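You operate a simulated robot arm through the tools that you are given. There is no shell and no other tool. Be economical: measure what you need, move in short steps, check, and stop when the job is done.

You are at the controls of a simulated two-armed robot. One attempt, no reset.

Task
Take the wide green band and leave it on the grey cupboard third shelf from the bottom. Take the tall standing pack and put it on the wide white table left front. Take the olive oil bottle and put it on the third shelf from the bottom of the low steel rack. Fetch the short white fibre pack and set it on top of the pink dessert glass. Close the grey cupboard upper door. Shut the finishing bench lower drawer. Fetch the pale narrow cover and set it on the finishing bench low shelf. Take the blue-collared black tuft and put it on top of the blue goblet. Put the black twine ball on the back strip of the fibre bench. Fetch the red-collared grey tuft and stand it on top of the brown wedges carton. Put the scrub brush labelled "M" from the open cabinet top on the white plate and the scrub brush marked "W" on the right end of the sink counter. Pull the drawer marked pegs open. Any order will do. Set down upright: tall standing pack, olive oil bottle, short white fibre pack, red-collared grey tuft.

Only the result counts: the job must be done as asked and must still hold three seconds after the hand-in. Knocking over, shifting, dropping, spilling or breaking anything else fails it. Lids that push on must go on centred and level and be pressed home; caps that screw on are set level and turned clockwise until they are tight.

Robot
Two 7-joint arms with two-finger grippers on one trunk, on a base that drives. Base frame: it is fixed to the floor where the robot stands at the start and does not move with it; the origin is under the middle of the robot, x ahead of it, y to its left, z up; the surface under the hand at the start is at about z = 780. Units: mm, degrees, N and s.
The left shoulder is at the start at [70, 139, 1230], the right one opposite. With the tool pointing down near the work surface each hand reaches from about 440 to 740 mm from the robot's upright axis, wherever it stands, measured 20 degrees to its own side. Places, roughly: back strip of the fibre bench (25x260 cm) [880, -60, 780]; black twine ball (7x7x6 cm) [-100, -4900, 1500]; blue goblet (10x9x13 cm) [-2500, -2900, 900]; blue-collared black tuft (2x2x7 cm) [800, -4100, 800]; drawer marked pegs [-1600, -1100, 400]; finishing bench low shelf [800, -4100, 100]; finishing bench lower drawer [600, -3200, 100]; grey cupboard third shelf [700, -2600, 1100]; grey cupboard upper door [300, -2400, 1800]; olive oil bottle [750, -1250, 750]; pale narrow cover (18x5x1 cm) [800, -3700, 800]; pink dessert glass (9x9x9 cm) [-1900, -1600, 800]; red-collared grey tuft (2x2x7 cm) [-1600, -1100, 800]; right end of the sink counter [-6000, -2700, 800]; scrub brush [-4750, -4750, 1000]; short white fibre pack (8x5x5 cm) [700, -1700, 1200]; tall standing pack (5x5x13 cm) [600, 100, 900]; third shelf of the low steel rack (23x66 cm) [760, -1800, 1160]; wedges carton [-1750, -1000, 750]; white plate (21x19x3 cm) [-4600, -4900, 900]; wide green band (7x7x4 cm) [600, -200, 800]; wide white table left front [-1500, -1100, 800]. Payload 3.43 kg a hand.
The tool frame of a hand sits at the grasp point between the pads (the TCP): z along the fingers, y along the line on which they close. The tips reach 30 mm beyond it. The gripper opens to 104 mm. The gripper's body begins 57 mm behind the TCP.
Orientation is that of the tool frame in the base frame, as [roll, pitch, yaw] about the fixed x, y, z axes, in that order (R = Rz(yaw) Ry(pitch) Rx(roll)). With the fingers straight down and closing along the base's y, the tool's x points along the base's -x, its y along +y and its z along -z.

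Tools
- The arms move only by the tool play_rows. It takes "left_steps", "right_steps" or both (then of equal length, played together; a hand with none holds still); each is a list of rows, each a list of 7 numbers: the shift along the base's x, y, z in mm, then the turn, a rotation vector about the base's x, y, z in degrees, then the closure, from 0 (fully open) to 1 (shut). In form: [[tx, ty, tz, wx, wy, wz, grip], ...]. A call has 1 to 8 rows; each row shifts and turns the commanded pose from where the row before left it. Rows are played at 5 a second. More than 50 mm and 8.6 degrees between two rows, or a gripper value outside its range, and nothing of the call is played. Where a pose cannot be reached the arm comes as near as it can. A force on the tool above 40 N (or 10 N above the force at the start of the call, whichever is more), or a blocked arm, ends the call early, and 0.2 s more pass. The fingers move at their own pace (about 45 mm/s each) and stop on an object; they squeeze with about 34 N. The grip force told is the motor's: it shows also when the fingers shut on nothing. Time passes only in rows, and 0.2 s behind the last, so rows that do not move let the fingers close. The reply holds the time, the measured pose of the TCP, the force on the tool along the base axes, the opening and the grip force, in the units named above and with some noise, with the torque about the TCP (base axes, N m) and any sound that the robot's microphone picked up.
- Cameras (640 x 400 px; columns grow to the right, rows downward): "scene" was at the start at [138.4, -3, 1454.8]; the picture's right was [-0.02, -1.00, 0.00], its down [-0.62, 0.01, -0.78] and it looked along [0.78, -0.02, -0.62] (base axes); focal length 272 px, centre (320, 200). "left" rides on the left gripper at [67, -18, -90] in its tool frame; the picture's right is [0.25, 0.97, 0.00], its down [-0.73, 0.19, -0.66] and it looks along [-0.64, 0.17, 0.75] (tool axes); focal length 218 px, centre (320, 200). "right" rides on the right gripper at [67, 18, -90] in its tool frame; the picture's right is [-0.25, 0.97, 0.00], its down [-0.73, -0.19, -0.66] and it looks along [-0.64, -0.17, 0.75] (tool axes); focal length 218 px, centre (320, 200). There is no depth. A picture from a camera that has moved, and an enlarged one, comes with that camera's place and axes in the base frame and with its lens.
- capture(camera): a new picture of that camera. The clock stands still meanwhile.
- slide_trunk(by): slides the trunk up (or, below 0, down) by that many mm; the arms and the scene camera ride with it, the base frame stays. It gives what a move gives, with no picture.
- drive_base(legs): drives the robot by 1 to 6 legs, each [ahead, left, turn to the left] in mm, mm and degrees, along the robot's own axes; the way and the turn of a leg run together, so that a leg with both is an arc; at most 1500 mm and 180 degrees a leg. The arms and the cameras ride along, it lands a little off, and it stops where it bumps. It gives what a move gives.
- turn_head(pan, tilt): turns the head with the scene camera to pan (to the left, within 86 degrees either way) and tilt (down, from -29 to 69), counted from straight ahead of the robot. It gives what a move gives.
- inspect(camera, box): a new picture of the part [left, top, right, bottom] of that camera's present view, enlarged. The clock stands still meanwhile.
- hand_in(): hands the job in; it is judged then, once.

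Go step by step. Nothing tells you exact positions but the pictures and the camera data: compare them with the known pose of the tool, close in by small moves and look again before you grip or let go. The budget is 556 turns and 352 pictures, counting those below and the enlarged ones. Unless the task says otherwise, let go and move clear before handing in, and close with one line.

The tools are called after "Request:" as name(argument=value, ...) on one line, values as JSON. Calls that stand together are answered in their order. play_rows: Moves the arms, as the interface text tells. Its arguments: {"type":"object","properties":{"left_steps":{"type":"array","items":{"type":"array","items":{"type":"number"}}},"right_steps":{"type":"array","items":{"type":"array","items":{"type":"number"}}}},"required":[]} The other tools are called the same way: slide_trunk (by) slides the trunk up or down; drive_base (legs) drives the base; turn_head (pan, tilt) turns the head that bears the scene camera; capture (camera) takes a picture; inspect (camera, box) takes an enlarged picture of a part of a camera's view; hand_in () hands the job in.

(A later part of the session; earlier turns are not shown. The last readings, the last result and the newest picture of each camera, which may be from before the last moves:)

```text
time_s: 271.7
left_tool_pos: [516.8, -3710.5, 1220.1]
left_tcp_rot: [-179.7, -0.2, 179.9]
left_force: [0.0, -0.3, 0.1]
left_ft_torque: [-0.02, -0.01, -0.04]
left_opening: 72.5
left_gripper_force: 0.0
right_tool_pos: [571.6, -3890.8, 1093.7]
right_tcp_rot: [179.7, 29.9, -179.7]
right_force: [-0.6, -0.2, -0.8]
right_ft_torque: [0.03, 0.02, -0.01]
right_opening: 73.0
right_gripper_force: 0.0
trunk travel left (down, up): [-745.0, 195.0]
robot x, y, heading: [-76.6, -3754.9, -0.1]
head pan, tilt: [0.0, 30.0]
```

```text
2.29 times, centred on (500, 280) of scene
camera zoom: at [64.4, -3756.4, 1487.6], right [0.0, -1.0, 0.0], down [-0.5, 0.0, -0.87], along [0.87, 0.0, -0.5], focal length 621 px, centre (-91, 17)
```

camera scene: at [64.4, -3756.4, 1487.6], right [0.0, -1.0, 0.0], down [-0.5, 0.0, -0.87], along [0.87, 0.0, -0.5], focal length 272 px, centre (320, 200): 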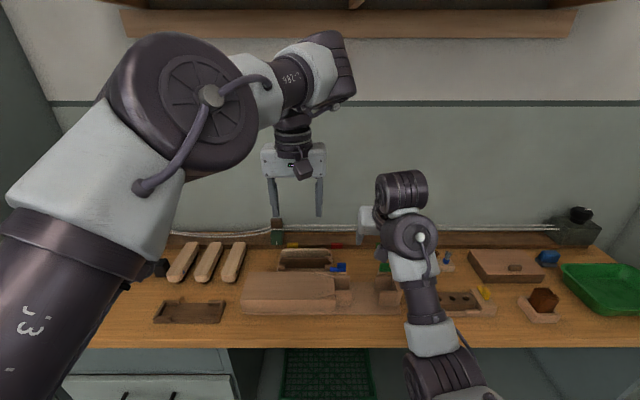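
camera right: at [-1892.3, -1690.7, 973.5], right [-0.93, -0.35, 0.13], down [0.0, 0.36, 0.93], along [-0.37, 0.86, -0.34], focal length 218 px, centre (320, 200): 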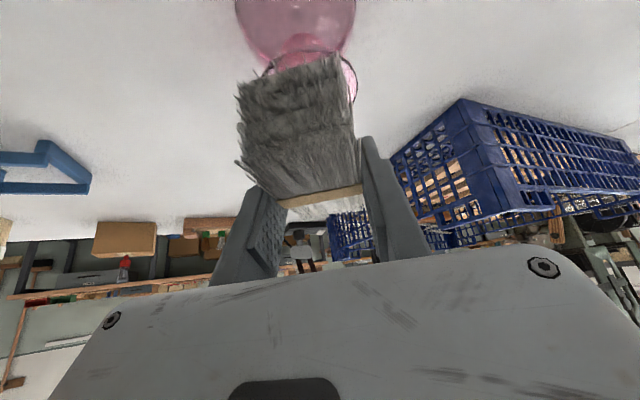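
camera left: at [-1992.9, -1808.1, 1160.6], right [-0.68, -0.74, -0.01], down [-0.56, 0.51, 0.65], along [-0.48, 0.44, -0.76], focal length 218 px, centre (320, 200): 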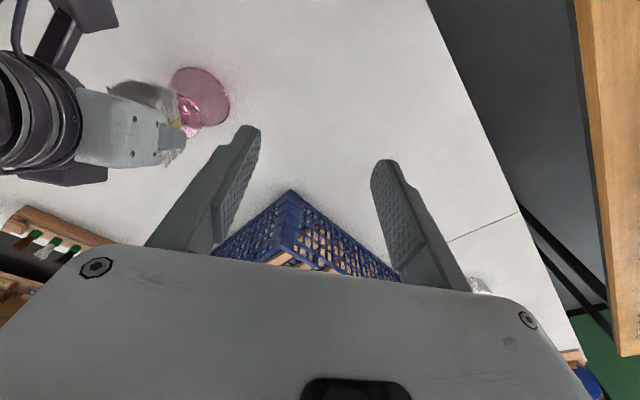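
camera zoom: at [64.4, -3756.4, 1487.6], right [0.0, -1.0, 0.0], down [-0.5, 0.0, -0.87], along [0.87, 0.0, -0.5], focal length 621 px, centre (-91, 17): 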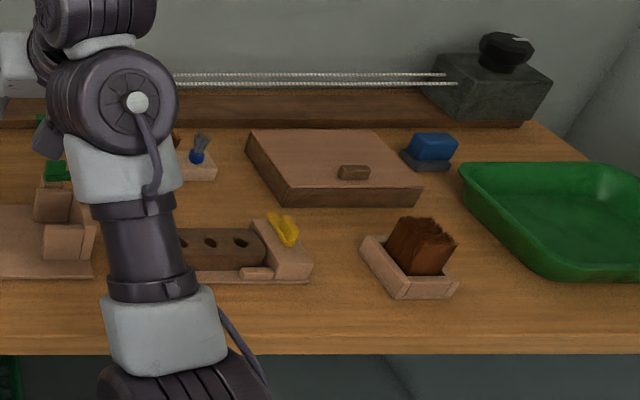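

Request:
inspect(camera="scene", box=[265, 235, 355, 290])

Request:
capture(camera="right")

Request:
capture(camera="left")

```text
7.11 times, centred on (310, 262) of scene
camera zoom: at [64.4, -3756.4, 1487.6], right [0.0, -1.0, 0.0], down [-0.5, 0.0, -0.87], along [0.87, 0.0, -0.5], focal length 1932 px, centre (391, -244)
```

zoom: 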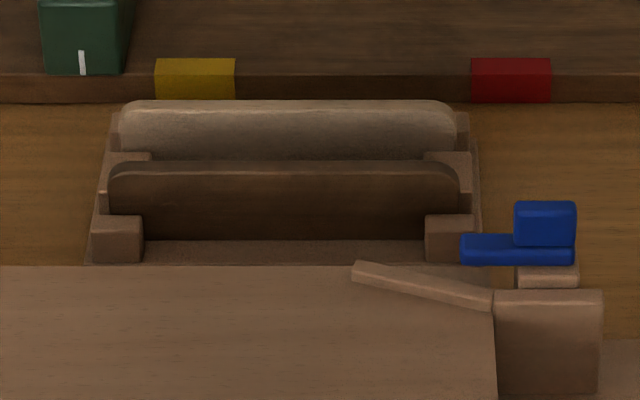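

```text
208 pictures are left
camera right: at [468.8, -3874.7, 1137.1], right [0.21, 0.97, 0.13], down [0.31, -0.19, 0.93], along [0.93, -0.16, -0.34], focal length 218 px, centre (320, 200)
```

right: 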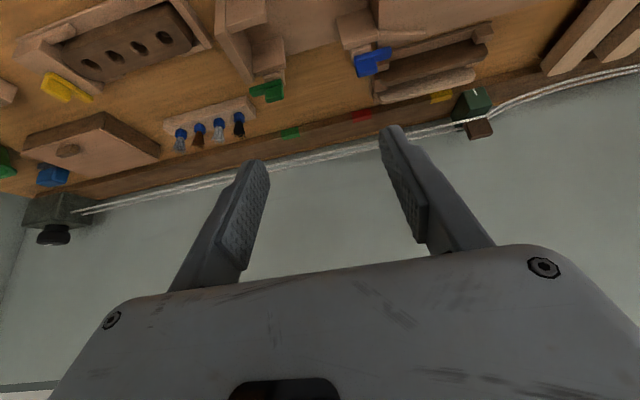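

```text
207 pictures are left
camera left: at [450.6, -3727.9, 1310.4], right [-0.25, 0.97, -0.01], down [0.73, 0.19, 0.65], along [0.63, 0.16, -0.76], focal length 218 px, centre (320, 200)
```

left: 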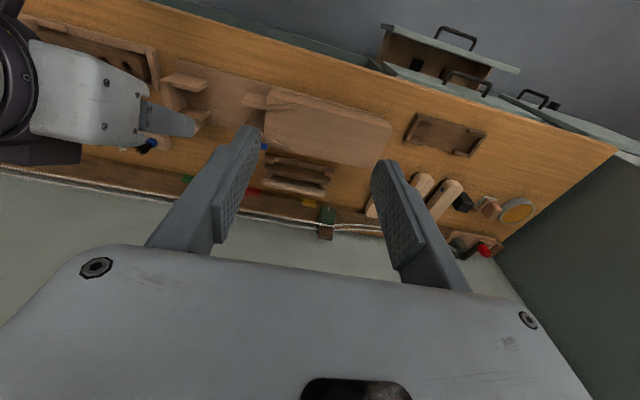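

The pale cover stands on edge in a slotted rack at about (827,-3705), top ≈845. The black tuft is the +y-most one in the holder near y≈-4000. I'm turning the right hand to point down with pads closing along x, and tucking the left hand back.

Request:
play_rows(right_steps=[[0, 0, 0, 0, 7.5, 0, 0.3], [0, 0, 0, 0, 7.5, 0, 0.3], [0, 0, 0, 0, 7.5, 0, 0.3], [0, 0, 0, 0, 7.5, 0, 0.3], [0, 0, 0, 0, 0, 8.5, 0.3], [0, 0, 0, 0, 0, 8.5, 0.3], [0, 0, 0, 0, 0, 8.5, 0.3], [0, 0, 0, 0, 0, 8.5, 0.3]], left_steps=[[-15, 20, 0, 0, 0, 0, 0.3], [-15, 20, 0, 0, 0, 0, 0.3], [-15, 20, 0, 0, 0, 0, 0.3], [-15, 20, 0, 0, 0, 0, 0.3], [-15, 20, 0, 0, 0, 0, 0.3], [-15, 20, 0, 0, 0, 0, 0.3], [-15, 20, 0, 0, 0, 0, 0.3], [-15, 20, 0, 0, 0, 0, 0.3]])

Request:
play_rows(right_steps=[[0, 0, -10, 0, 0, 8.5, 0.3], [0, 0, -10, 0, 0, 8.5, 0.3], [0, 0, -10, 0, 0, 8.5, 0.3], [0, 0, -10, 0, 0, 8.5, 0.3], [0, 0, -10, 0, 0, 8.5, 0.3], [0, 0, -10, 0, 0, 8.5, 0.3], [0, 0, -10, 0, 0, 4.7, 0.3]])

Request:
drive_base(legs=[[150, 180, 0]])

Request:
capture(camera="scene")

Request:
capture(camera="right")

```text
time_s: 273.5
left_tool_pos: [395.6, -3548.7, 1221.6]
left_tcp_rot: [-179.5, -0.3, 180.0]
left_force: [0.7, -0.8, 0.1]
left_ft_torque: [-0.02, -0.02, 0.01]
left_opening: 72.6
left_gripper_force: 0.1
right_tool_pos: [552.9, -3884.0, 957.5]
right_tcp_rot: [179.7, 7.4, -145.6]
right_force: [0.0, -0.4, -0.3]
right_ft_torque: [0.0, 0.02, -0.01]
right_opening: 72.8
right_gripper_force: 0.0
right hand out of reach, approached as far as the arm can: row 1, 2, 3, 4
trunk travel left (down, up): [-745.0, 195.0]
robot x, y, heading: [-79.3, -3756.9, -0.2]
head pan, tilt: [0.0, 30.0]
```

```text
time_s: 275.1
left_tool_pos: [397.9, -3552.0, 1220.5]
left_tcp_rot: [-179.6, -0.4, 179.9]
left_force: [0.5, 0.0, 0.6]
left_ft_torque: [0.04, 0.05, -0.04]
left_opening: 72.8
left_gripper_force: 0.1
right_tool_pos: [553.2, -3886.1, 891.0]
right_tcp_rot: [179.4, 7.3, -89.9]
right_force: [0.3, -0.5, -0.7]
right_ft_torque: [0.01, 0.0, 0.01]
right_opening: 72.9
right_gripper_force: 0.0
trunk travel left (down, up): [-745.0, 195.0]
robot x, y, heading: [-79.5, -3757.9, -0.0]
head pan, tilt: [0.0, 30.0]
```

```text
time_s: 276.8
left_tool_pos: [544.9, -3374.9, 1220.3]
left_tcp_rot: [-179.7, -0.1, 179.8]
left_force: [0.6, 0.2, -0.3]
left_ft_torque: [0.0, -0.01, 0.01]
left_opening: 72.7
left_gripper_force: 0.1
right_tool_pos: [701.7, -3708.5, 890.9]
right_tcp_rot: [179.5, 7.4, -90.1]
right_force: [-0.3, 0.2, 0.3]
right_ft_torque: [0.01, 0.01, -0.02]
right_opening: 72.6
right_gripper_force: 0.0
trunk travel left (down, up): [-745.0, 195.0]
robot x, y, heading: [71.8, -3578.2, -0.2]
head pan, tilt: [0.0, 30.0]
```

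```text
206 pictures are left
camera scene: at [212.2, -3579.3, 1487.7], right [0.0, -1.0, 0.0], down [-0.5, 0.0, -0.87], along [0.87, 0.0, -0.5], focal length 272 px, centre (320, 200)
```

scene: 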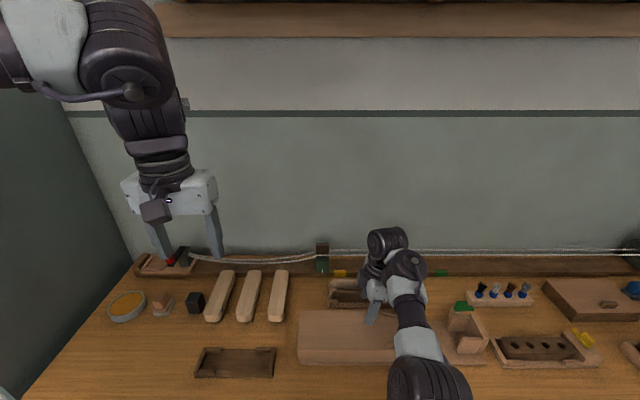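

```text
205 pictures are left
camera right: at [685.6, -3786.0, 970.1], right [-0.97, 0.25, 0.04], down [0.2, 0.64, 0.74], along [0.16, 0.73, -0.67], focal length 218 px, centre (320, 200)
```

right: 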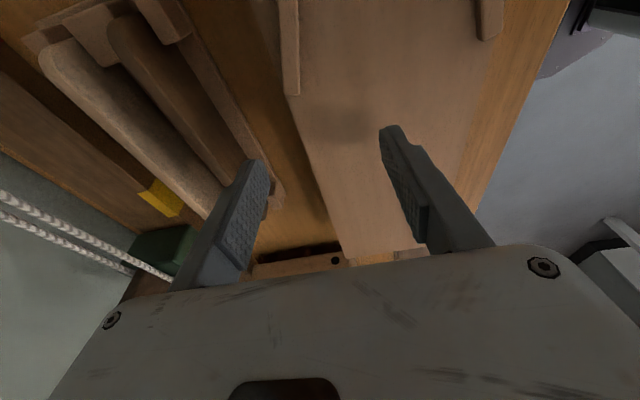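

Request:
inspect(camera="scene", box=[310, 255, 440, 335])

Request:
inspect(camera="right", box=[0, 0, 300, 220])

```text
4.92 times, centred on (375, 295) of scene
camera zoom: at [212.2, -3579.3, 1487.7], right [0.0, -1.0, 0.0], down [-0.5, 0.0, -0.87], along [0.87, 0.0, -0.5], focal length 1338 px, centre (49, -268)
```

zoom: 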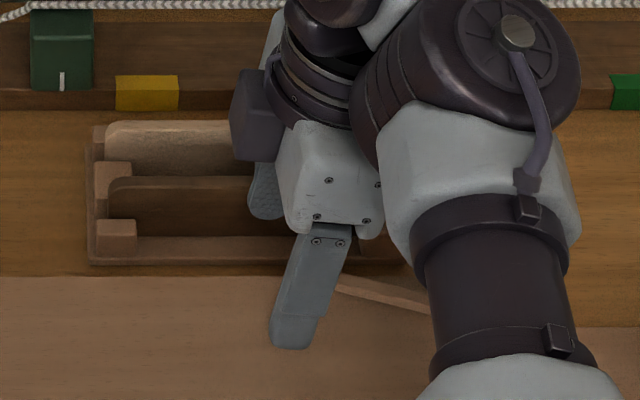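

```text
1.82 times, centred on (150, 110) of right
camera zoom: at [685.6, -3786.0, 970.1], right [-0.97, 0.25, 0.04], down [0.2, 0.64, 0.74], along [0.16, 0.73, -0.67], focal length 397 px, centre (629, 364)
```

zoom: 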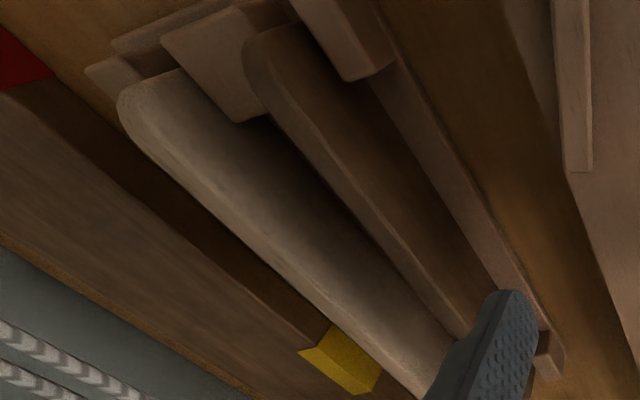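

The pale cover's top edge is at x≈818, z≈853, with the darker one about 31 mm in front. I'm squaring the hand, moving over it, and narrowing the jaws.

Request:
drive_base(legs=[[60, 0, 0]])

Request:
play_rows(right_steps=[[18, 1, 10, -7.4, 0, 0, 0.6], [18, 1, 0, 0, 0, 0, 0.72], [18, 1, 0, 0, 0, 0, 0.72]])

Request:
capture(camera="right")

Request:
inspect(camera="scene", box=[290, 240, 450, 340])

```text
time_s: 277.8
left_tool_pos: [600.1, -3373.8, 1224.3]
left_tcp_rot: [-179.6, 0.0, 179.9]
left_force: [-1.1, -0.5, 0.5]
left_ft_torque: [0.0, 0.01, -0.03]
left_opening: 72.7
left_gripper_force: 0.0
right_tool_pos: [758.2, -3706.9, 893.2]
right_tcp_rot: [179.8, 7.4, -90.0]
right_force: [-0.5, -0.2, 1.9]
right_ft_torque: [0.07, -0.04, 0.02]
right_opening: 72.6
right_gripper_force: 0.0
trunk travel left (down, up): [-745.0, 195.0]
robot x, y, heading: [131.1, -3579.7, -0.0]
head pan, tilt: [0.0, 30.0]
```

```text
time_s: 278.6
left_tool_pos: [606.6, -3374.2, 1221.2]
left_tcp_rot: [-179.6, -0.3, 179.9]
left_force: [-0.1, -1.0, -0.7]
left_ft_torque: [-0.01, 0.04, 0.01]
left_opening: 72.7
left_gripper_force: 0.2
right_tool_pos: [815.8, -3704.3, 898.9]
right_tcp_rot: [179.4, 0.0, -90.0]
right_force: [-0.1, 1.0, -0.7]
right_ft_torque: [-0.02, 0.0, -0.01]
right_opening: 29.1
right_gripper_force: 0.0
trunk travel left (down, up): [-745.0, 195.0]
robot x, y, heading: [129.7, -3579.3, -0.2]
head pan, tilt: [0.0, 30.0]
```

```text
202 pictures are left
camera right: at [800.2, -3771.6, 988.1], right [-0.97, 0.25, 0.01], down [0.2, 0.73, 0.65], along [0.16, 0.64, -0.76], focal length 218 px, centre (320, 200)
```

right: 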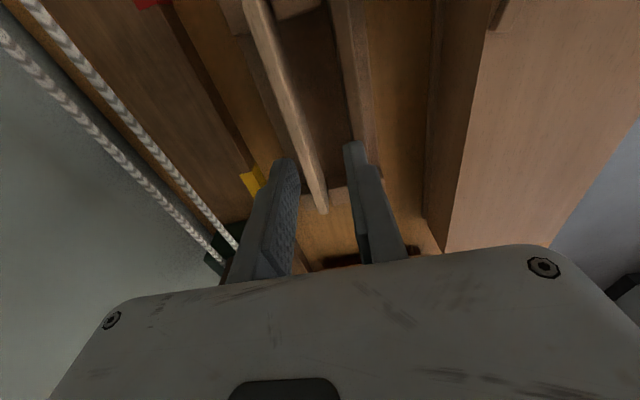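

```text
4.00 times, centred on (370, 290) of scene
camera zoom: at [274.8, -3578.3, 1487.2], right [0.0, -1.0, 0.0], down [-0.5, 0.0, -0.86], along [0.86, 0.0, -0.5], focal length 1087 px, centre (120, -160)
```

zoom: 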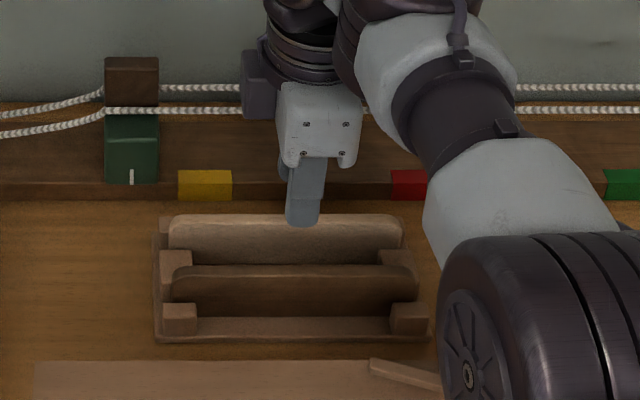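

Request:
play_rows(right_steps=[[11, 0, 0, 0, 0, 0, 0.72], [0, 0, -14, 0, 0, 0, 0.72], [0, 0, 0, 0, 0, 0, 0.72]])

Request:
inspect(camera="right", box=[200, 40, 440, 260])

```text
time_s: 279.4
left_tool_pos: [603.7, -3373.4, 1221.2]
left_tcp_rot: [-179.6, -0.2, 179.9]
left_force: [-0.1, 0.6, -0.3]
left_ft_torque: [0.01, -0.01, -0.01]
left_opening: 72.8
left_gripper_force: 0.0
right_tool_pos: [825.4, -3704.9, 886.2]
right_tcp_rot: [179.6, 0.0, -90.0]
right_force: [-0.5, 0.4, 0.0]
right_ft_torque: [0.02, 0.01, 0.0]
right_opening: 29.5
right_gripper_force: 0.1
trunk travel left (down, up): [-745.0, 195.0]
robot x, y, heading: [131.7, -3577.3, -0.2]
head pan, tilt: [0.0, 30.0]
```

```text
1.82 times, centred on (320, 150) of right
camera zoom: at [809.4, -3771.8, 975.5], right [-0.97, 0.25, 0.01], down [0.2, 0.73, 0.66], along [0.16, 0.64, -0.76], focal length 397 px, centre (320, 291)
```

zoom: 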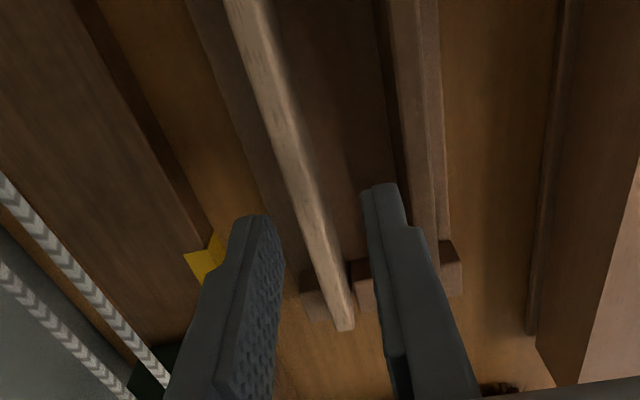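

Request:
play_rows(right_steps=[[8, 0, 0, 0, 0, 0, 0.72], [0, 0, -14, 0, 0, 0, 0.72], [0, 0, 0, 0, 0, 0, 0.72]])

Request:
inspect(camera="right", box=[200, 40, 440, 260])

Request:
inspect(camera="scene", box=[310, 250, 430, 340])

```text
time_s: 280.2
left_tool_pos: [605.0, -3373.2, 1221.8]
left_tcp_rot: [-179.6, -0.2, 179.9]
left_force: [-0.3, 0.4, -0.1]
left_ft_torque: [0.0, -0.01, 0.01]
left_opening: 72.7
left_gripper_force: 0.1
right_tool_pos: [824.8, -3703.3, 874.8]
right_tcp_rot: [179.4, 0.0, -90.0]
right_force: [0.2, 0.7, -0.8]
right_ft_torque: [-0.01, -0.03, -0.02]
right_opening: 29.2
right_gripper_force: 0.0
right hand out of reach, approached as far as the arm can: row 1
trunk travel left (down, up): [-745.0, 195.0]
robot x, y, heading: [131.8, -3579.4, 0.2]
head pan, tilt: [0.0, 30.0]
```

```text
1.82 times, centred on (320, 150) of right
camera zoom: at [809.0, -3770.9, 963.9], right [-0.97, 0.25, 0.01], down [0.2, 0.73, 0.66], along [0.16, 0.64, -0.76], focal length 397 px, centre (320, 291)
```

zoom: 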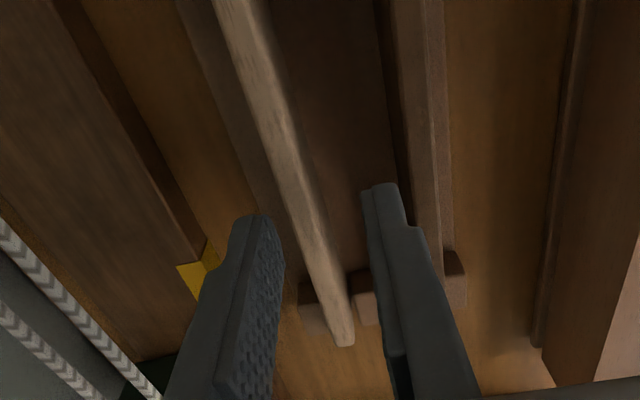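

```text
4.44 times, centred on (370, 295) of scene
camera zoom: at [272.4, -3578.8, 1487.6], right [0.0, -1.0, 0.0], down [-0.5, 0.0, -0.87], along [0.87, 0.0, -0.5], focal length 1208 px, centre (98, -222)
```

zoom: 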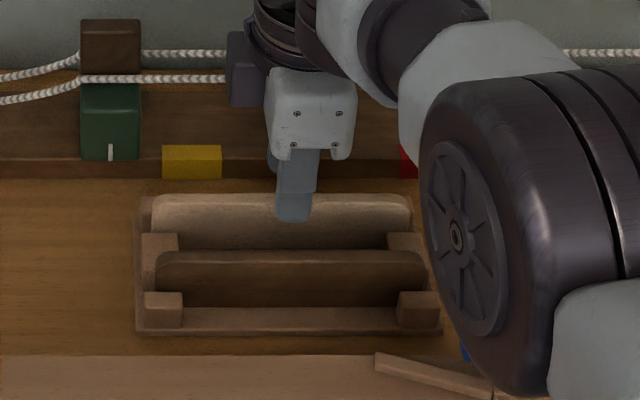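

At the x limit; I'm raising slightly and driving 30 mm closer, then realigning.

Request:
play_rows(right_steps=[[0, 0, 20, 0, 0, 0, 0.72]])

Request:
drive_base(legs=[[45, 0, 0]])

Request:
play_rows(right_steps=[[0, 0, 0, 0, 0, 0, 0.72]])

```text
time_s: 280.6
left_tool_pos: [603.4, -3373.1, 1220.6]
left_tcp_rot: [-179.6, -0.2, 179.8]
left_force: [0.1, 0.8, 0.7]
left_ft_torque: [0.03, -0.02, -0.01]
left_opening: 72.9
left_gripper_force: 0.1
right_tool_pos: [827.8, -3704.8, 893.4]
right_tcp_rot: [179.4, 0.0, -90.0]
right_force: [-0.4, 0.3, -0.1]
right_ft_torque: [-0.02, -0.02, -0.01]
right_opening: 29.2
right_gripper_force: 0.2
trunk travel left (down, up): [-745.0, 195.0]
robot x, y, heading: [131.5, -3576.5, -0.1]
head pan, tilt: [0.0, 30.0]
```

```text
time_s: 281.5
left_tool_pos: [643.4, -3373.8, 1223.4]
left_tcp_rot: [-179.6, 0.2, 179.9]
left_force: [-0.8, 0.0, 1.0]
left_ft_torque: [-0.02, -0.07, 0.02]
left_opening: 72.9
left_gripper_force: 0.1
right_tool_pos: [866.8, -3703.7, 898.7]
right_tcp_rot: [180.0, 0.0, -90.0]
right_force: [-0.8, 0.1, 0.8]
right_ft_torque: [0.03, -0.07, -0.02]
right_opening: 29.1
right_gripper_force: 0.0
trunk travel left (down, up): [-745.0, 195.0]
robot x, y, heading: [172.7, -3579.8, -0.3]
head pan, tilt: [0.0, 30.0]
```

```text
time_s: 281.9
left_tool_pos: [649.9, -3373.3, 1221.4]
left_tcp_rot: [-179.6, -0.1, 179.9]
left_force: [1.1, -0.5, 0.9]
left_ft_torque: [0.0, -0.02, -0.04]
left_opening: 72.8
left_gripper_force: 0.0
right_tool_pos: [872.0, -3704.2, 894.3]
right_tcp_rot: [179.6, -0.1, -90.0]
right_force: [-0.4, -0.5, 1.0]
right_ft_torque: [0.0, -0.04, 0.0]
right_opening: 29.2
right_gripper_force: 0.0
trunk travel left (down, up): [-745.0, 195.0]
robot x, y, heading: [174.5, -3574.6, -0.0]
head pan, tilt: [0.0, 30.0]
```

Request:
play_rows(right_steps=[[-20, 0, 0, 0, 0, 0, 0.72], [-19, 0, -8, 0, 0, 0, 0.72], [0, 0, 0, 0, 0, 0, 0.72]])

Request:
inspect(camera="right", box=[200, 40, 440, 260])

```text
time_s: 282.7
left_tool_pos: [648.8, -3372.4, 1221.2]
left_tcp_rot: [-179.7, -0.1, 179.8]
left_force: [0.2, 0.1, -0.5]
left_ft_torque: [0.0, -0.05, -0.03]
left_opening: 72.8
left_gripper_force: 0.1
right_tool_pos: [832.8, -3704.2, 887.1]
right_tcp_rot: [179.6, 0.0, -90.0]
right_force: [0.0, -0.3, 0.7]
right_ft_torque: [0.0, -0.01, 0.0]
right_opening: 29.1
right_gripper_force: 0.1
trunk travel left (down, up): [-745.0, 195.0]
robot x, y, heading: [171.2, -3578.2, -0.2]
head pan, tilt: [0.0, 30.0]
```

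```text
1.82 times, centred on (320, 150) of right
camera zoom: at [816.3, -3771.2, 975.9], right [-0.97, 0.25, 0.01], down [0.2, 0.73, 0.66], along [0.16, 0.64, -0.76], focal length 397 px, centre (320, 291)
```

zoom: 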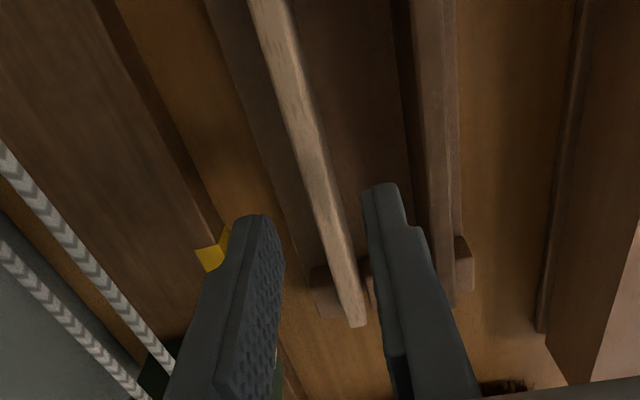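

Aligned. I'm descending over the cover.

Request:
play_rows(right_steps=[[0, 0, -14, 0, 0, 0, 0.72], [0, 0, -12, 0, 0, 0, 0.72], [0, 0, 0, 0, 0, 0, 0.72]])

Request:
inspect(camera="right", box=[200, 40, 440, 260])

```text
time_s: 283.5
left_tool_pos: [649.7, -3372.7, 1220.4]
left_tcp_rot: [-179.6, -0.2, 179.8]
left_force: [0.2, -0.5, 0.1]
left_ft_torque: [-0.04, -0.01, -0.02]
left_opening: 72.7
left_gripper_force: 0.1
right_tool_pos: [832.4, -3703.7, 860.4]
right_tcp_rot: [179.5, 0.0, -89.9]
right_force: [-0.1, -0.2, -0.5]
right_ft_torque: [-0.02, 0.02, 0.03]
right_opening: 29.0
right_gripper_force: 0.1
trunk travel left (down, up): [-745.0, 195.0]
robot x, y, heading: [174.1, -3575.9, -0.1]
head pan, tilt: [0.0, 30.0]
```

```text
1.82 times, centred on (320, 150) of right
camera zoom: at [816.6, -3771.2, 949.2], right [-0.97, 0.25, 0.01], down [0.2, 0.73, 0.66], along [0.16, 0.64, -0.76], focal length 397 px, centre (320, 291)
```

zoom: 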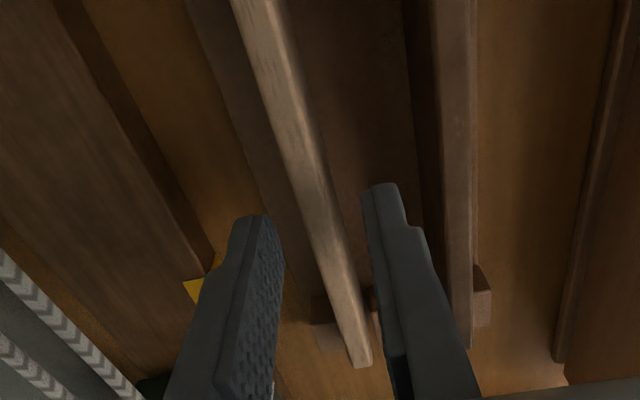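

Request:
play_rows(right_steps=[[0, 0, -12, 0, 0, 0, 0.72], [0, 0, 0, 0, 0, 0, 0.85], [0, 0, 0, 0, 0, 0, 1], [0, 0, 0, 0, 0, 0, 1]])

Request:
inspect(camera="right", box=[200, 40, 440, 260])

```text
time_s: 284.5
left_tool_pos: [649.8, -3374.2, 1220.6]
left_tcp_rot: [-179.7, -0.2, 179.9]
left_force: [0.6, -0.1, -0.6]
left_ft_torque: [0.0, 0.01, -0.02]
left_opening: 73.1
left_gripper_force: 0.0
right_tool_pos: [832.6, -3704.3, 848.3]
right_tcp_rot: [179.5, 0.0, -90.0]
right_force: [0.2, -0.4, -0.5]
right_ft_torque: [0.01, -0.01, 0.02]
right_opening: 8.8
right_gripper_force: 34.0
trunk travel left (down, up): [-745.0, 195.0]
robot x, y, heading: [174.6, -3576.0, -0.0]
head pan, tilt: [0.0, 30.0]
```

```text
1.82 times, centred on (320, 150) of right
camera zoom: at [816.9, -3771.3, 937.5], right [-0.97, 0.25, 0.01], down [0.2, 0.73, 0.66], along [0.16, 0.64, -0.76], focal length 397 px, centre (320, 291)
```

zoom: 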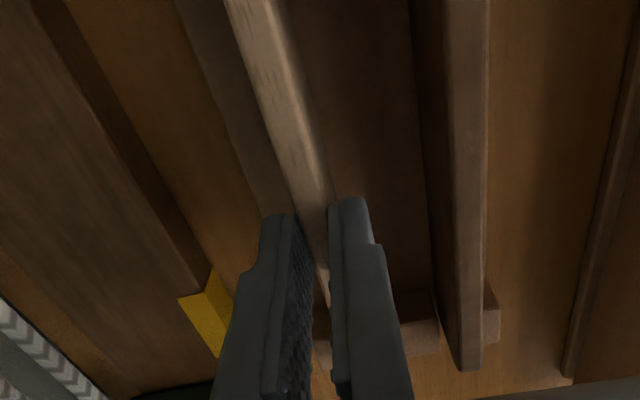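

Gripped (9 mm). I'm lifting it straight out.

Request:
play_rows(right_steps=[[0, 0, 20, 0, 0, 0, 1], [0, 0, 30, 0, 0, 0, 1], [0, 0, 40, 0, 0, 0, 1]])

Request:
inspect(camera="scene", box=[290, 210, 450, 340])

```text
time_s: 285.3
left_tool_pos: [647.8, -3372.6, 1219.6]
left_tcp_rot: [-179.6, -0.2, -180.0]
left_force: [0.3, 0.5, -0.7]
left_ft_torque: [-0.06, 0.02, 0.0]
left_opening: 72.7
left_gripper_force: 0.1
right_tool_pos: [832.3, -3703.1, 939.5]
right_tcp_rot: [179.5, 0.0, -90.0]
right_force: [-0.8, 0.1, -1.0]
right_ft_torque: [0.0, -0.01, -0.02]
right_opening: 8.8
right_gripper_force: 34.3
trunk travel left (down, up): [-745.0, 195.0]
robot x, y, heading: [173.5, -3575.8, -0.1]
head pan, tilt: [0.0, 30.0]
```

```text
3.08 times, centred on (370, 275) of scene
camera zoom: at [315.6, -3577.9, 1487.6], right [0.0, -1.0, 0.0], down [-0.5, 0.0, -0.87], along [0.87, 0.0, -0.5], focal length 836 px, centre (166, -31)
```

zoom: 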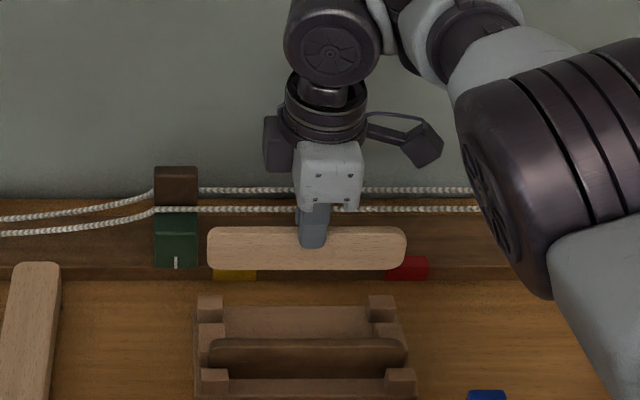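

The cover is held. I'm backing off, moving in front of the low shelf, and lowering the trunk to look under the bench.

Request:
drive_base(legs=[[-580, 0, 0], [0, -395, 0]])

Request:
slide_trunk(by=-600)

Request:
turn_head(pan=0, tilt=30)

Request:
capture(camera="scene")

```text
time_s: 290.6
left_tool_pos: [67.4, -3762.6, 1221.8]
left_tcp_rot: [-179.6, -0.2, -179.9]
left_force: [0.4, -0.9, -0.5]
left_ft_torque: [-0.01, 0.01, 0.0]
left_opening: 73.0
left_gripper_force: 0.0
right_tool_pos: [252.1, -4092.6, 939.3]
right_tcp_rot: [179.4, 0.0, -89.8]
right_force: [-0.5, 0.2, -0.5]
right_ft_torque: [0.01, -0.04, 0.01]
right_opening: 8.9
right_gripper_force: 33.9
trunk travel left (down, up): [-745.0, 195.0]
robot x, y, heading: [-409.2, -3966.6, 0.3]
head pan, tilt: [0.0, 30.0]
```

```text
refused: -600 is not a number from -400 to 400
```

```text
time_s: 291.2
left_tool_pos: [67.7, -3763.6, 1221.4]
left_tcp_rot: [-179.6, -0.2, -179.9]
left_force: [0.0, 0.3, -0.7]
left_ft_torque: [0.01, -0.03, 0.03]
left_opening: 72.9
left_gripper_force: 0.0
right_tool_pos: [251.3, -4093.5, 939.6]
right_tcp_rot: [179.4, -0.1, -89.8]
right_force: [-0.4, 0.3, 0.4]
right_ft_torque: [-0.01, 0.04, 0.02]
right_opening: 9.0
right_gripper_force: 34.2
trunk travel left (down, up): [-745.0, 195.0]
robot x, y, heading: [-409.7, -3971.9, 0.1]
head pan, tilt: [0.0, 30.0]
```

```text
193 pictures are left
camera scene: at [-264.5, -3969.4, 1487.6], right [0.0, -1.0, 0.0], down [-0.5, 0.0, -0.87], along [0.87, 0.0, -0.5], focal length 272 px, centre (320, 200)
```

scene: 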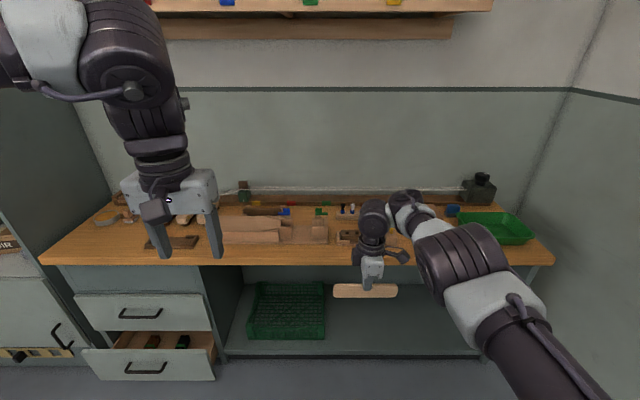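

The low shelf is open on the right of the green crate. I'm lowering the trunk in two steps and pitching the right hand forward.

Request:
slide_trunk(by=-400)

Request:
slide_trunk(by=-250)

Request:
play_rows(right_steps=[[0, 0, 0, 0, -7.5, 0, 1], [0, 0, 0, 0, -7.5, 0, 1], [0, 0, 0, 0, -7.5, 0, 1], [0, 0, 0, 0, -7.5, 0, 1], [0, 0, 0, 0, -7.5, 0, 1], [0, 0, 0, 0, -7.5, 0, 1], [0, 0, 0, 0, -7.5, 0, 1]])

Request:
turn_head(pan=0, tilt=25)

Request:
capture(camera="scene")

```text
time_s: 295.1
left_tool_pos: [67.2, -3762.2, 821.5]
left_tcp_rot: [-179.5, -0.2, -179.9]
left_force: [-0.8, 0.2, 0.2]
left_ft_torque: [0.02, 0.0, 0.0]
left_opening: 72.9
left_gripper_force: 0.1
right_tool_pos: [252.1, -4093.4, 539.1]
right_tcp_rot: [179.6, 0.0, -89.9]
right_force: [0.8, 0.7, -0.7]
right_ft_torque: [0.03, -0.01, 0.0]
right_opening: 9.0
right_gripper_force: 34.0
trunk travel left (down, up): [-345.0, 595.0]
robot x, y, heading: [-407.7, -3970.3, 0.1]
head pan, tilt: [0.0, 30.0]
```

```text
time_s: 297.7
left_tool_pos: [68.3, -3762.7, 571.8]
left_tcp_rot: [-179.6, -0.2, -179.9]
left_force: [-0.9, 1.1, -0.5]
left_ft_torque: [-0.02, 0.0, 0.02]
left_opening: 72.8
left_gripper_force: 0.1
right_tool_pos: [251.4, -4092.4, 288.5]
right_tcp_rot: [179.6, 0.0, -89.8]
right_force: [0.9, 0.0, -0.7]
right_ft_torque: [0.0, 0.01, 0.01]
right_opening: 9.0
right_gripper_force: 34.1
trunk travel left (down, up): [-95.0, 845.0]
robot x, y, heading: [-408.6, -3967.6, 0.4]
head pan, tilt: [0.0, 30.0]
```

```text
time_s: 299.3
left_tool_pos: [67.7, -3763.8, 570.6]
left_tcp_rot: [-179.6, -0.2, -179.8]
left_force: [0.1, -0.1, 0.1]
left_ft_torque: [0.01, 0.0, 0.01]
left_opening: 72.9
left_gripper_force: 0.0
right_tool_pos: [279.7, -4095.5, 309.0]
right_tcp_rot: [-128.0, -0.2, -89.8]
right_force: [-0.4, 0.2, -1.2]
right_ft_torque: [0.01, 0.03, -0.04]
right_opening: 8.7
right_gripper_force: 34.6
right hand out of reach, approached as far as the arm can: row 1, 2
trunk travel left (down, up): [-95.0, 845.0]
robot x, y, heading: [-405.6, -3967.6, -0.1]
head pan, tilt: [0.0, 30.0]
```

```text
time_s: 299.9
left_tool_pos: [66.6, -3763.1, 571.1]
left_tcp_rot: [-179.6, -0.2, -179.9]
left_force: [0.3, -0.4, -0.6]
left_ft_torque: [0.0, 0.01, 0.01]
left_opening: 72.8
left_gripper_force: 0.0
right_tool_pos: [279.7, -4095.1, 309.0]
right_tcp_rot: [-128.1, -0.2, -90.0]
right_force: [0.8, -1.4, -0.8]
right_ft_torque: [-0.01, 0.01, 0.01]
right_opening: 8.9
right_gripper_force: 34.0
trunk travel left (down, up): [-95.0, 845.0]
robot x, y, heading: [-406.1, -3968.1, -0.0]
head pan, tilt: [0.0, 25.0]
```

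```text
192 pictures are left
camera scene: at [-263.1, -3969.7, 845.5], right [0.0, -1.0, 0.0], down [-0.42, 0.0, -0.91], along [0.91, 0.0, -0.42], focal length 272 px, centre (320, 200)
```

scene: 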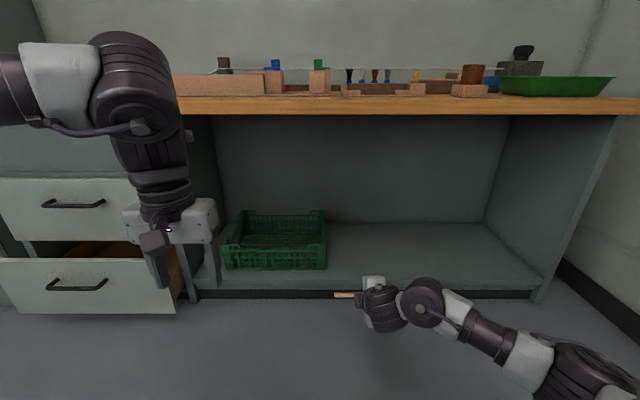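

The hand is pitched 52°. I'm driving in under the bench.

Request:
drive_base(legs=[[370, 0, 0]])

Request:
capture(camera="scene")

Request:
capture(camera="right")

```text
time_s: 302.2
left_tool_pos: [430.9, -3761.6, 572.0]
left_tcp_rot: [-179.7, -0.2, -179.7]
left_force: [0.5, -0.2, 1.1]
left_ft_torque: [0.01, 0.0, 0.02]
left_opening: 72.7
left_gripper_force: 0.1
right_tool_pos: [645.5, -4093.3, 308.5]
right_tcp_rot: [-128.0, -0.2, -89.7]
right_force: [-0.1, 0.0, -2.0]
right_ft_torque: [-0.01, 0.03, -0.02]
right_opening: 8.7
right_gripper_force: 34.1
trunk travel left (down, up): [-95.0, 845.0]
robot x, y, heading: [-40.0, -3965.1, 0.5]
head pan, tilt: [0.0, 25.0]
```

```text
191 pictures are left
camera scene: at [101.4, -3968.3, 845.5], right [0.0, -1.0, 0.0], down [-0.42, 0.0, -0.91], along [0.91, 0.0, -0.42], focal length 272 px, centre (320, 200)
```

scene: 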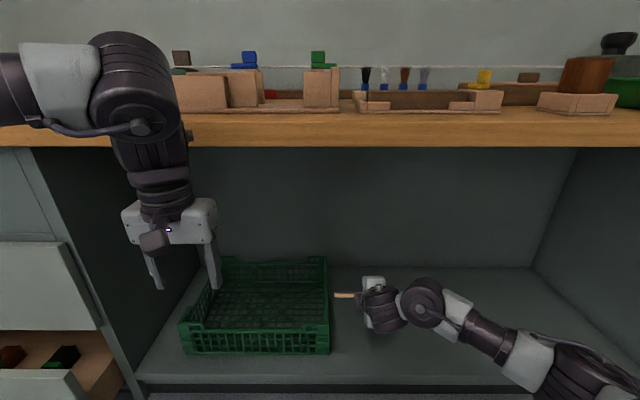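

```text
190 pictures are left
camera right: at [564.5, -4160.0, 349.2], right [-0.6, 0.25, -0.76], down [-0.4, 0.73, 0.55], along [0.69, 0.64, -0.33], focal length 218 px, centre (320, 200)
```

right: 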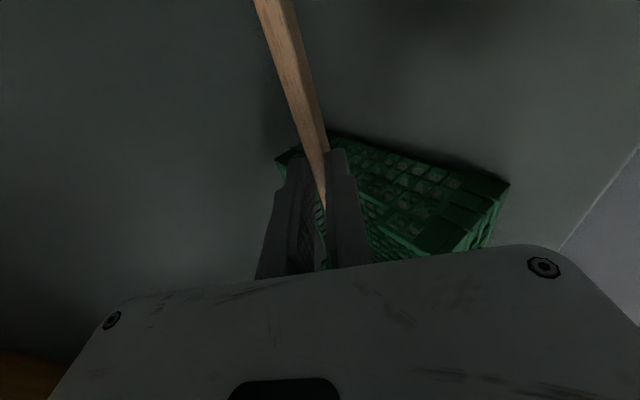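

The crate's right side is at y≈-3996, so I'll shift the cover 60 mm right, then lower toward the shelf.

Request:
play_rows(right_steps=[[5, -35, 0, 0, 0, 0, 1], [5, -35, -20, 0, 0, 0, 1], [5, 0, -40, 0, 0, 0, 1], [5, 0, -40, 0, 0, 0, 1]])

Request:
capture(camera="scene")

```text
time_s: 303.2
left_tool_pos: [431.8, -3760.6, 571.0]
left_tcp_rot: [-179.6, -0.3, -179.7]
left_force: [-0.1, 0.3, -0.1]
left_ft_torque: [-0.01, 0.0, 0.02]
left_opening: 72.7
left_gripper_force: 0.1
right_tool_pos: [665.6, -4162.8, 208.6]
right_tcp_rot: [-127.8, -0.3, -89.7]
right_force: [0.2, -0.1, -0.7]
right_ft_torque: [0.03, 0.02, 0.0]
right_opening: 9.0
right_gripper_force: 34.2
trunk travel left (down, up): [-95.0, 845.0]
robot x, y, heading: [-41.8, -3969.1, 0.5]
head pan, tilt: [0.0, 25.0]
```

```text
189 pictures are left
camera scene: at [101.4, -3968.3, 845.6], right [0.0, -1.0, 0.0], down [-0.42, 0.0, -0.91], along [0.91, 0.0, -0.42], focal length 272 px, centre (320, 200)
```

scene: 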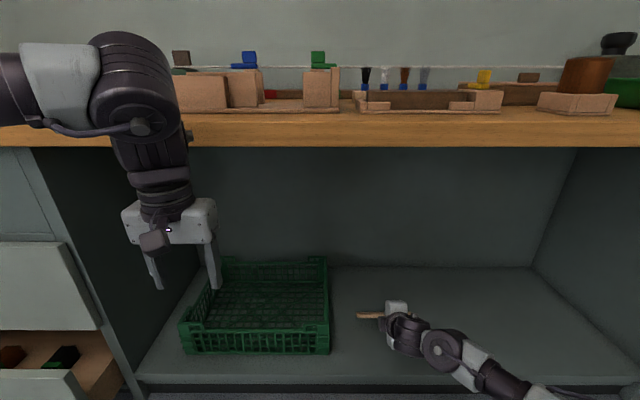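

Request:
play_rows(right_steps=[[5, 0, -20, 0, 0, 0, 1], [5, 0, -15, 0, 0, 0, 1], [0, 0, -10, 0, 0, 0, 1], [0, 0, -5, 0, 0, 0, 1]])

Request:
inspect(camera="scene", box=[300, 270, 460, 400])

```text
time_s: 304.2
left_tool_pos: [430.0, -3760.4, 573.5]
left_tcp_rot: [-179.6, 0.0, -179.8]
left_force: [0.1, -0.1, 0.4]
left_ft_torque: [-0.02, 0.0, -0.02]
left_opening: 72.6
left_gripper_force: 0.1
right_tool_pos: [677.0, -4160.8, 163.4]
right_tcp_rot: [-127.5, -0.1, -89.7]
right_force: [-6.9, 0.5, 16.9]
right_ft_torque: [0.11, -0.54, -0.04]
right_opening: 9.2
right_gripper_force: 33.8
trunk travel left (down, up): [-95.0, 845.0]
robot x, y, heading: [-42.5, -3970.3, 0.5]
head pan, tilt: [0.0, 25.0]
```

```text
3.08 times, centred on (380, 335) of scene
camera zoom: at [99.2, -3967.8, 846.3], right [0.0, -1.0, 0.0], down [-0.42, 0.0, -0.91], along [0.91, 0.0, -0.42], focal length 836 px, centre (135, -215)
```

zoom: 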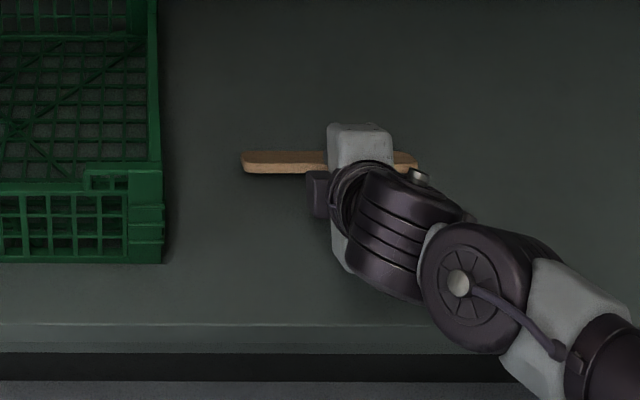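

Contact: the cover's front edge is on the shelf (z≈124). I'm opening a little, then sliding the fingers out backward.

Request:
play_rows(right_steps=[[0, 0, 1, 0, 0, 0, 0.9], [0, 0, 0, 0, 0, 0, 0.78], [0, 0, 0, 0, 0, 0, 0.76], [-8, 0, 5, 0, 0, 0, 0.76], [-12, 0, 8, 0, 0, 0, 0.76], [-15, 0, 11, 0, 0, 0, 0.76], [-20, 0, 16, 0, 0, 0, 0.76]])

Request:
inspect(camera="scene", box=[300, 270, 460, 400])

```text
time_s: 305.9
left_tool_pos: [432.2, -3760.9, 570.3]
left_tcp_rot: [-179.6, -0.2, -179.7]
left_force: [0.0, 0.3, 0.4]
left_ft_torque: [0.04, -0.02, 0.03]
left_opening: 73.1
left_gripper_force: 0.1
right_tool_pos: [619.9, -4161.5, 199.4]
right_tcp_rot: [-128.1, -0.3, -89.7]
right_force: [0.2, -0.3, -0.4]
right_ft_torque: [-0.02, 0.01, 0.01]
right_opening: 25.1
right_gripper_force: 0.0
trunk travel left (down, up): [-95.0, 845.0]
robot x, y, heading: [-40.5, -3967.1, 0.1]
head pan, tilt: [0.0, 25.0]
```

```text
3.08 times, centred on (380, 335) of scene
camera zoom: at [101.2, -3968.3, 845.6], right [0.0, -1.0, 0.0], down [-0.42, 0.0, -0.91], along [0.91, 0.0, -0.42], focal length 836 px, centre (135, -215)
```

zoom: 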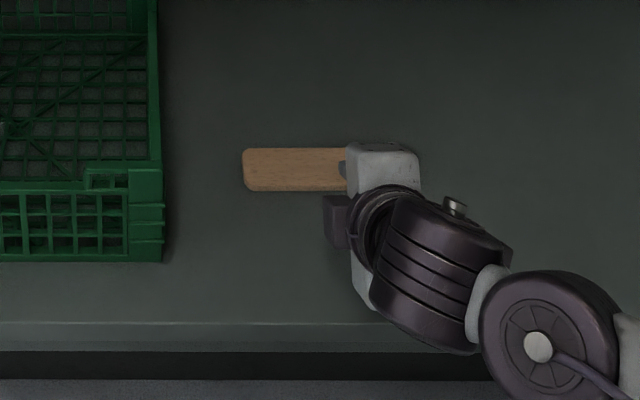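

The cover lies flat on the low shelf. I'm backing out and going to the open lower drawer.

Request:
drive_base(legs=[[-420, 0, 0], [0, 545, 0]])

Request:
play_rows(left_steps=[[0, 0, -40, 0, 0, 0, 1], [0, 0, -40, 0, 0, 0, 1], [0, 0, -40, 0, 0, 0, 1], [0, 0, -40, 0, 0, 0, 1], [0, 0, -40, 0, 0, 0, 1], [0, 0, -40, 0, 0, 0, 1]])

Request:
turn_head(pan=10, tilt=30)

Request:
capture(camera="scene")

```text
time_s: 311.2
left_tool_pos: [6.1, -3215.4, 572.6]
left_tcp_rot: [-179.7, -0.3, -179.3]
left_force: [0.0, 0.2, -0.7]
left_ft_torque: [0.04, 0.0, 0.0]
left_opening: 72.9
left_gripper_force: 0.1
right_tool_pos: [198.0, -3614.9, 200.5]
right_tcp_rot: [-128.1, -0.1, -89.5]
right_force: [-0.1, -0.7, -0.3]
right_ft_torque: [-0.02, -0.02, 0.0]
right_opening: 24.8
right_gripper_force: 0.0
trunk travel left (down, up): [-95.0, 845.0]
robot x, y, heading: [-463.8, -3428.2, 0.8]
head pan, tilt: [0.0, 25.0]
```

```text
time_s: 312.6
left_tool_pos: [6.2, -3215.6, 331.6]
left_tcp_rot: [-179.6, -0.2, -179.3]
left_force: [-0.3, 0.6, 0.0]
left_ft_torque: [0.0, 0.01, 0.02]
left_opening: 0.0
left_gripper_force: 33.7
right_tool_pos: [198.6, -3615.2, 198.9]
right_tcp_rot: [-128.1, -0.1, -89.2]
right_force: [-0.6, -0.7, -0.2]
right_ft_torque: [-0.03, 0.01, 0.01]
right_opening: 25.1
right_gripper_force: 0.1
trunk travel left (down, up): [-95.0, 845.0]
robot x, y, heading: [-467.8, -3424.0, 0.7]
head pan, tilt: [0.0, 25.0]
```

```text
time_s: 313.3
left_tool_pos: [6.4, -3215.2, 331.9]
left_tcp_rot: [-179.6, -0.2, -179.4]
left_force: [-0.8, -0.4, 0.5]
left_ft_torque: [-0.03, 0.03, 0.01]
left_opening: 0.0
left_gripper_force: 33.5
right_tool_pos: [198.4, -3615.1, 200.4]
right_tcp_rot: [-128.0, -0.2, -89.4]
right_force: [0.1, -0.4, -0.7]
right_ft_torque: [-0.03, 0.02, 0.03]
right_opening: 24.9
right_gripper_force: 0.1
trunk travel left (down, up): [-95.0, 845.0]
robot x, y, heading: [-467.0, -3420.5, 0.6]
head pan, tilt: [10.0, 30.0]
```

```text
186 pictures are left
camera scene: at [-325.5, -3409.2, 837.6], right [0.18, -0.98, 0.0], down [-0.49, -0.09, -0.87], along [0.85, 0.16, -0.5], focal length 272 px, centre (320, 200)
```

scene: 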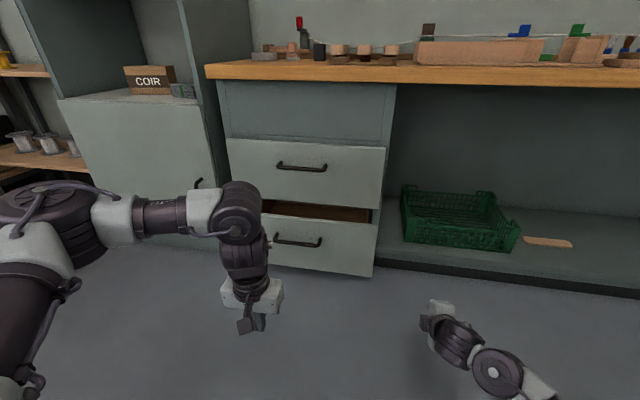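

The lower drawer front is at about x≈410, centred y≈-3205, top z≈333. I'm tilting the left fist forward and raising the right hand clear of the crate before pushing.

Request:
play_rows(left_steps=[[0, 5, -5, 0, -7, 0, 1], [0, 5, -5, 0, -7, 0, 1], [0, 0, -5, 0, -7, 0, 1], [0, 0, -5, 0, -7, 0, 1], [0, 0, -5, 0, -7, 0, 1], [0, 0, -5, 0, -7, 0, 1]], right_steps=[[0, 0, 42, 0, 0, 0, 0.5], [0, 0, 42, 0, 0, 0, 0.5], [0, 0, 42, 0, 0, 0, 0.5], [0, 0, 42, 0, 0, 0, 0.5], [0, 0, 42, 0, 0, 0, 0.5], [0, 0, 42, 0, 0, 0, 0.5]])

Request:
drive_base(legs=[[330, 0, 0]])

Request:
capture(camera="scene")

Request:
capture(camera="left")

```text
time_s: 314.7
left_tool_pos: [9.5, -3201.9, 299.9]
left_tcp_rot: [-178.9, 42.0, -179.3]
left_force: [-0.8, -0.2, 0.5]
left_ft_torque: [0.0, 0.03, 0.0]
left_opening: 0.0
left_gripper_force: 33.8
left hand out of reach, approached as far as the arm can: row 5
right_tool_pos: [197.7, -3616.2, 453.4]
right_tcp_rot: [-128.1, -0.2, -89.4]
right_force: [0.4, -0.6, 0.3]
right_ft_torque: [0.0, -0.03, -0.04]
right_opening: 51.9
right_gripper_force: 0.0
trunk travel left (down, up): [-95.0, 845.0]
robot x, y, heading: [-464.1, -3423.3, 0.6]
head pan, tilt: [10.0, 30.0]
```

```text
time_s: 316.9
left_tool_pos: [340.5, -3198.6, 300.0]
left_tcp_rot: [-178.8, 41.9, -179.2]
left_force: [0.0, -0.5, 0.3]
left_ft_torque: [-0.01, -0.01, 0.0]
left_opening: 0.0
left_gripper_force: 33.7
right_tool_pos: [529.2, -3611.6, 452.3]
right_tcp_rot: [-127.9, -0.2, -89.3]
right_force: [-0.1, 0.2, 0.3]
right_ft_torque: [0.01, -0.01, 0.0]
right_opening: 52.1
right_gripper_force: 0.0
trunk travel left (down, up): [-95.0, 845.0]
robot x, y, heading: [-137.6, -3426.8, 0.6]
head pan, tilt: [10.0, 30.0]
```

```text
185 pictures are left
camera scene: at [5.6, -3405.5, 837.6], right [0.18, -0.98, 0.0], down [-0.49, -0.09, -0.87], along [0.85, 0.16, -0.5], focal length 272 px, centre (320, 200)
```

scene: 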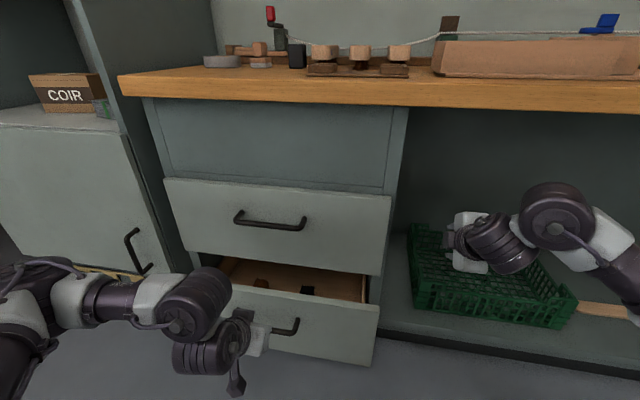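

```text
184 pictures are left
camera left: at [230.9, -3215.9, 321.6], right [-0.19, 0.96, -0.18], down [0.11, 0.2, 0.97], along [0.98, 0.16, -0.14], focal length 218 px, centre (320, 200)
```

left: 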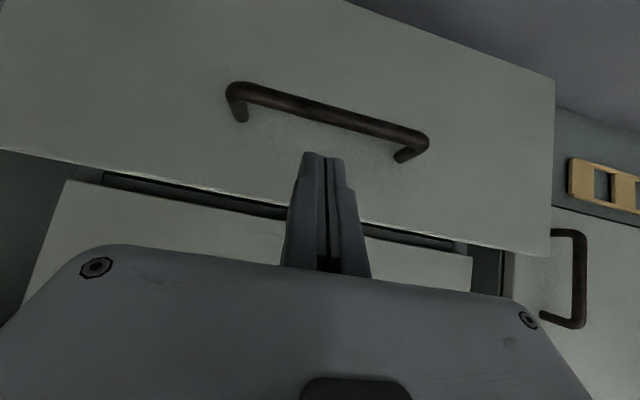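

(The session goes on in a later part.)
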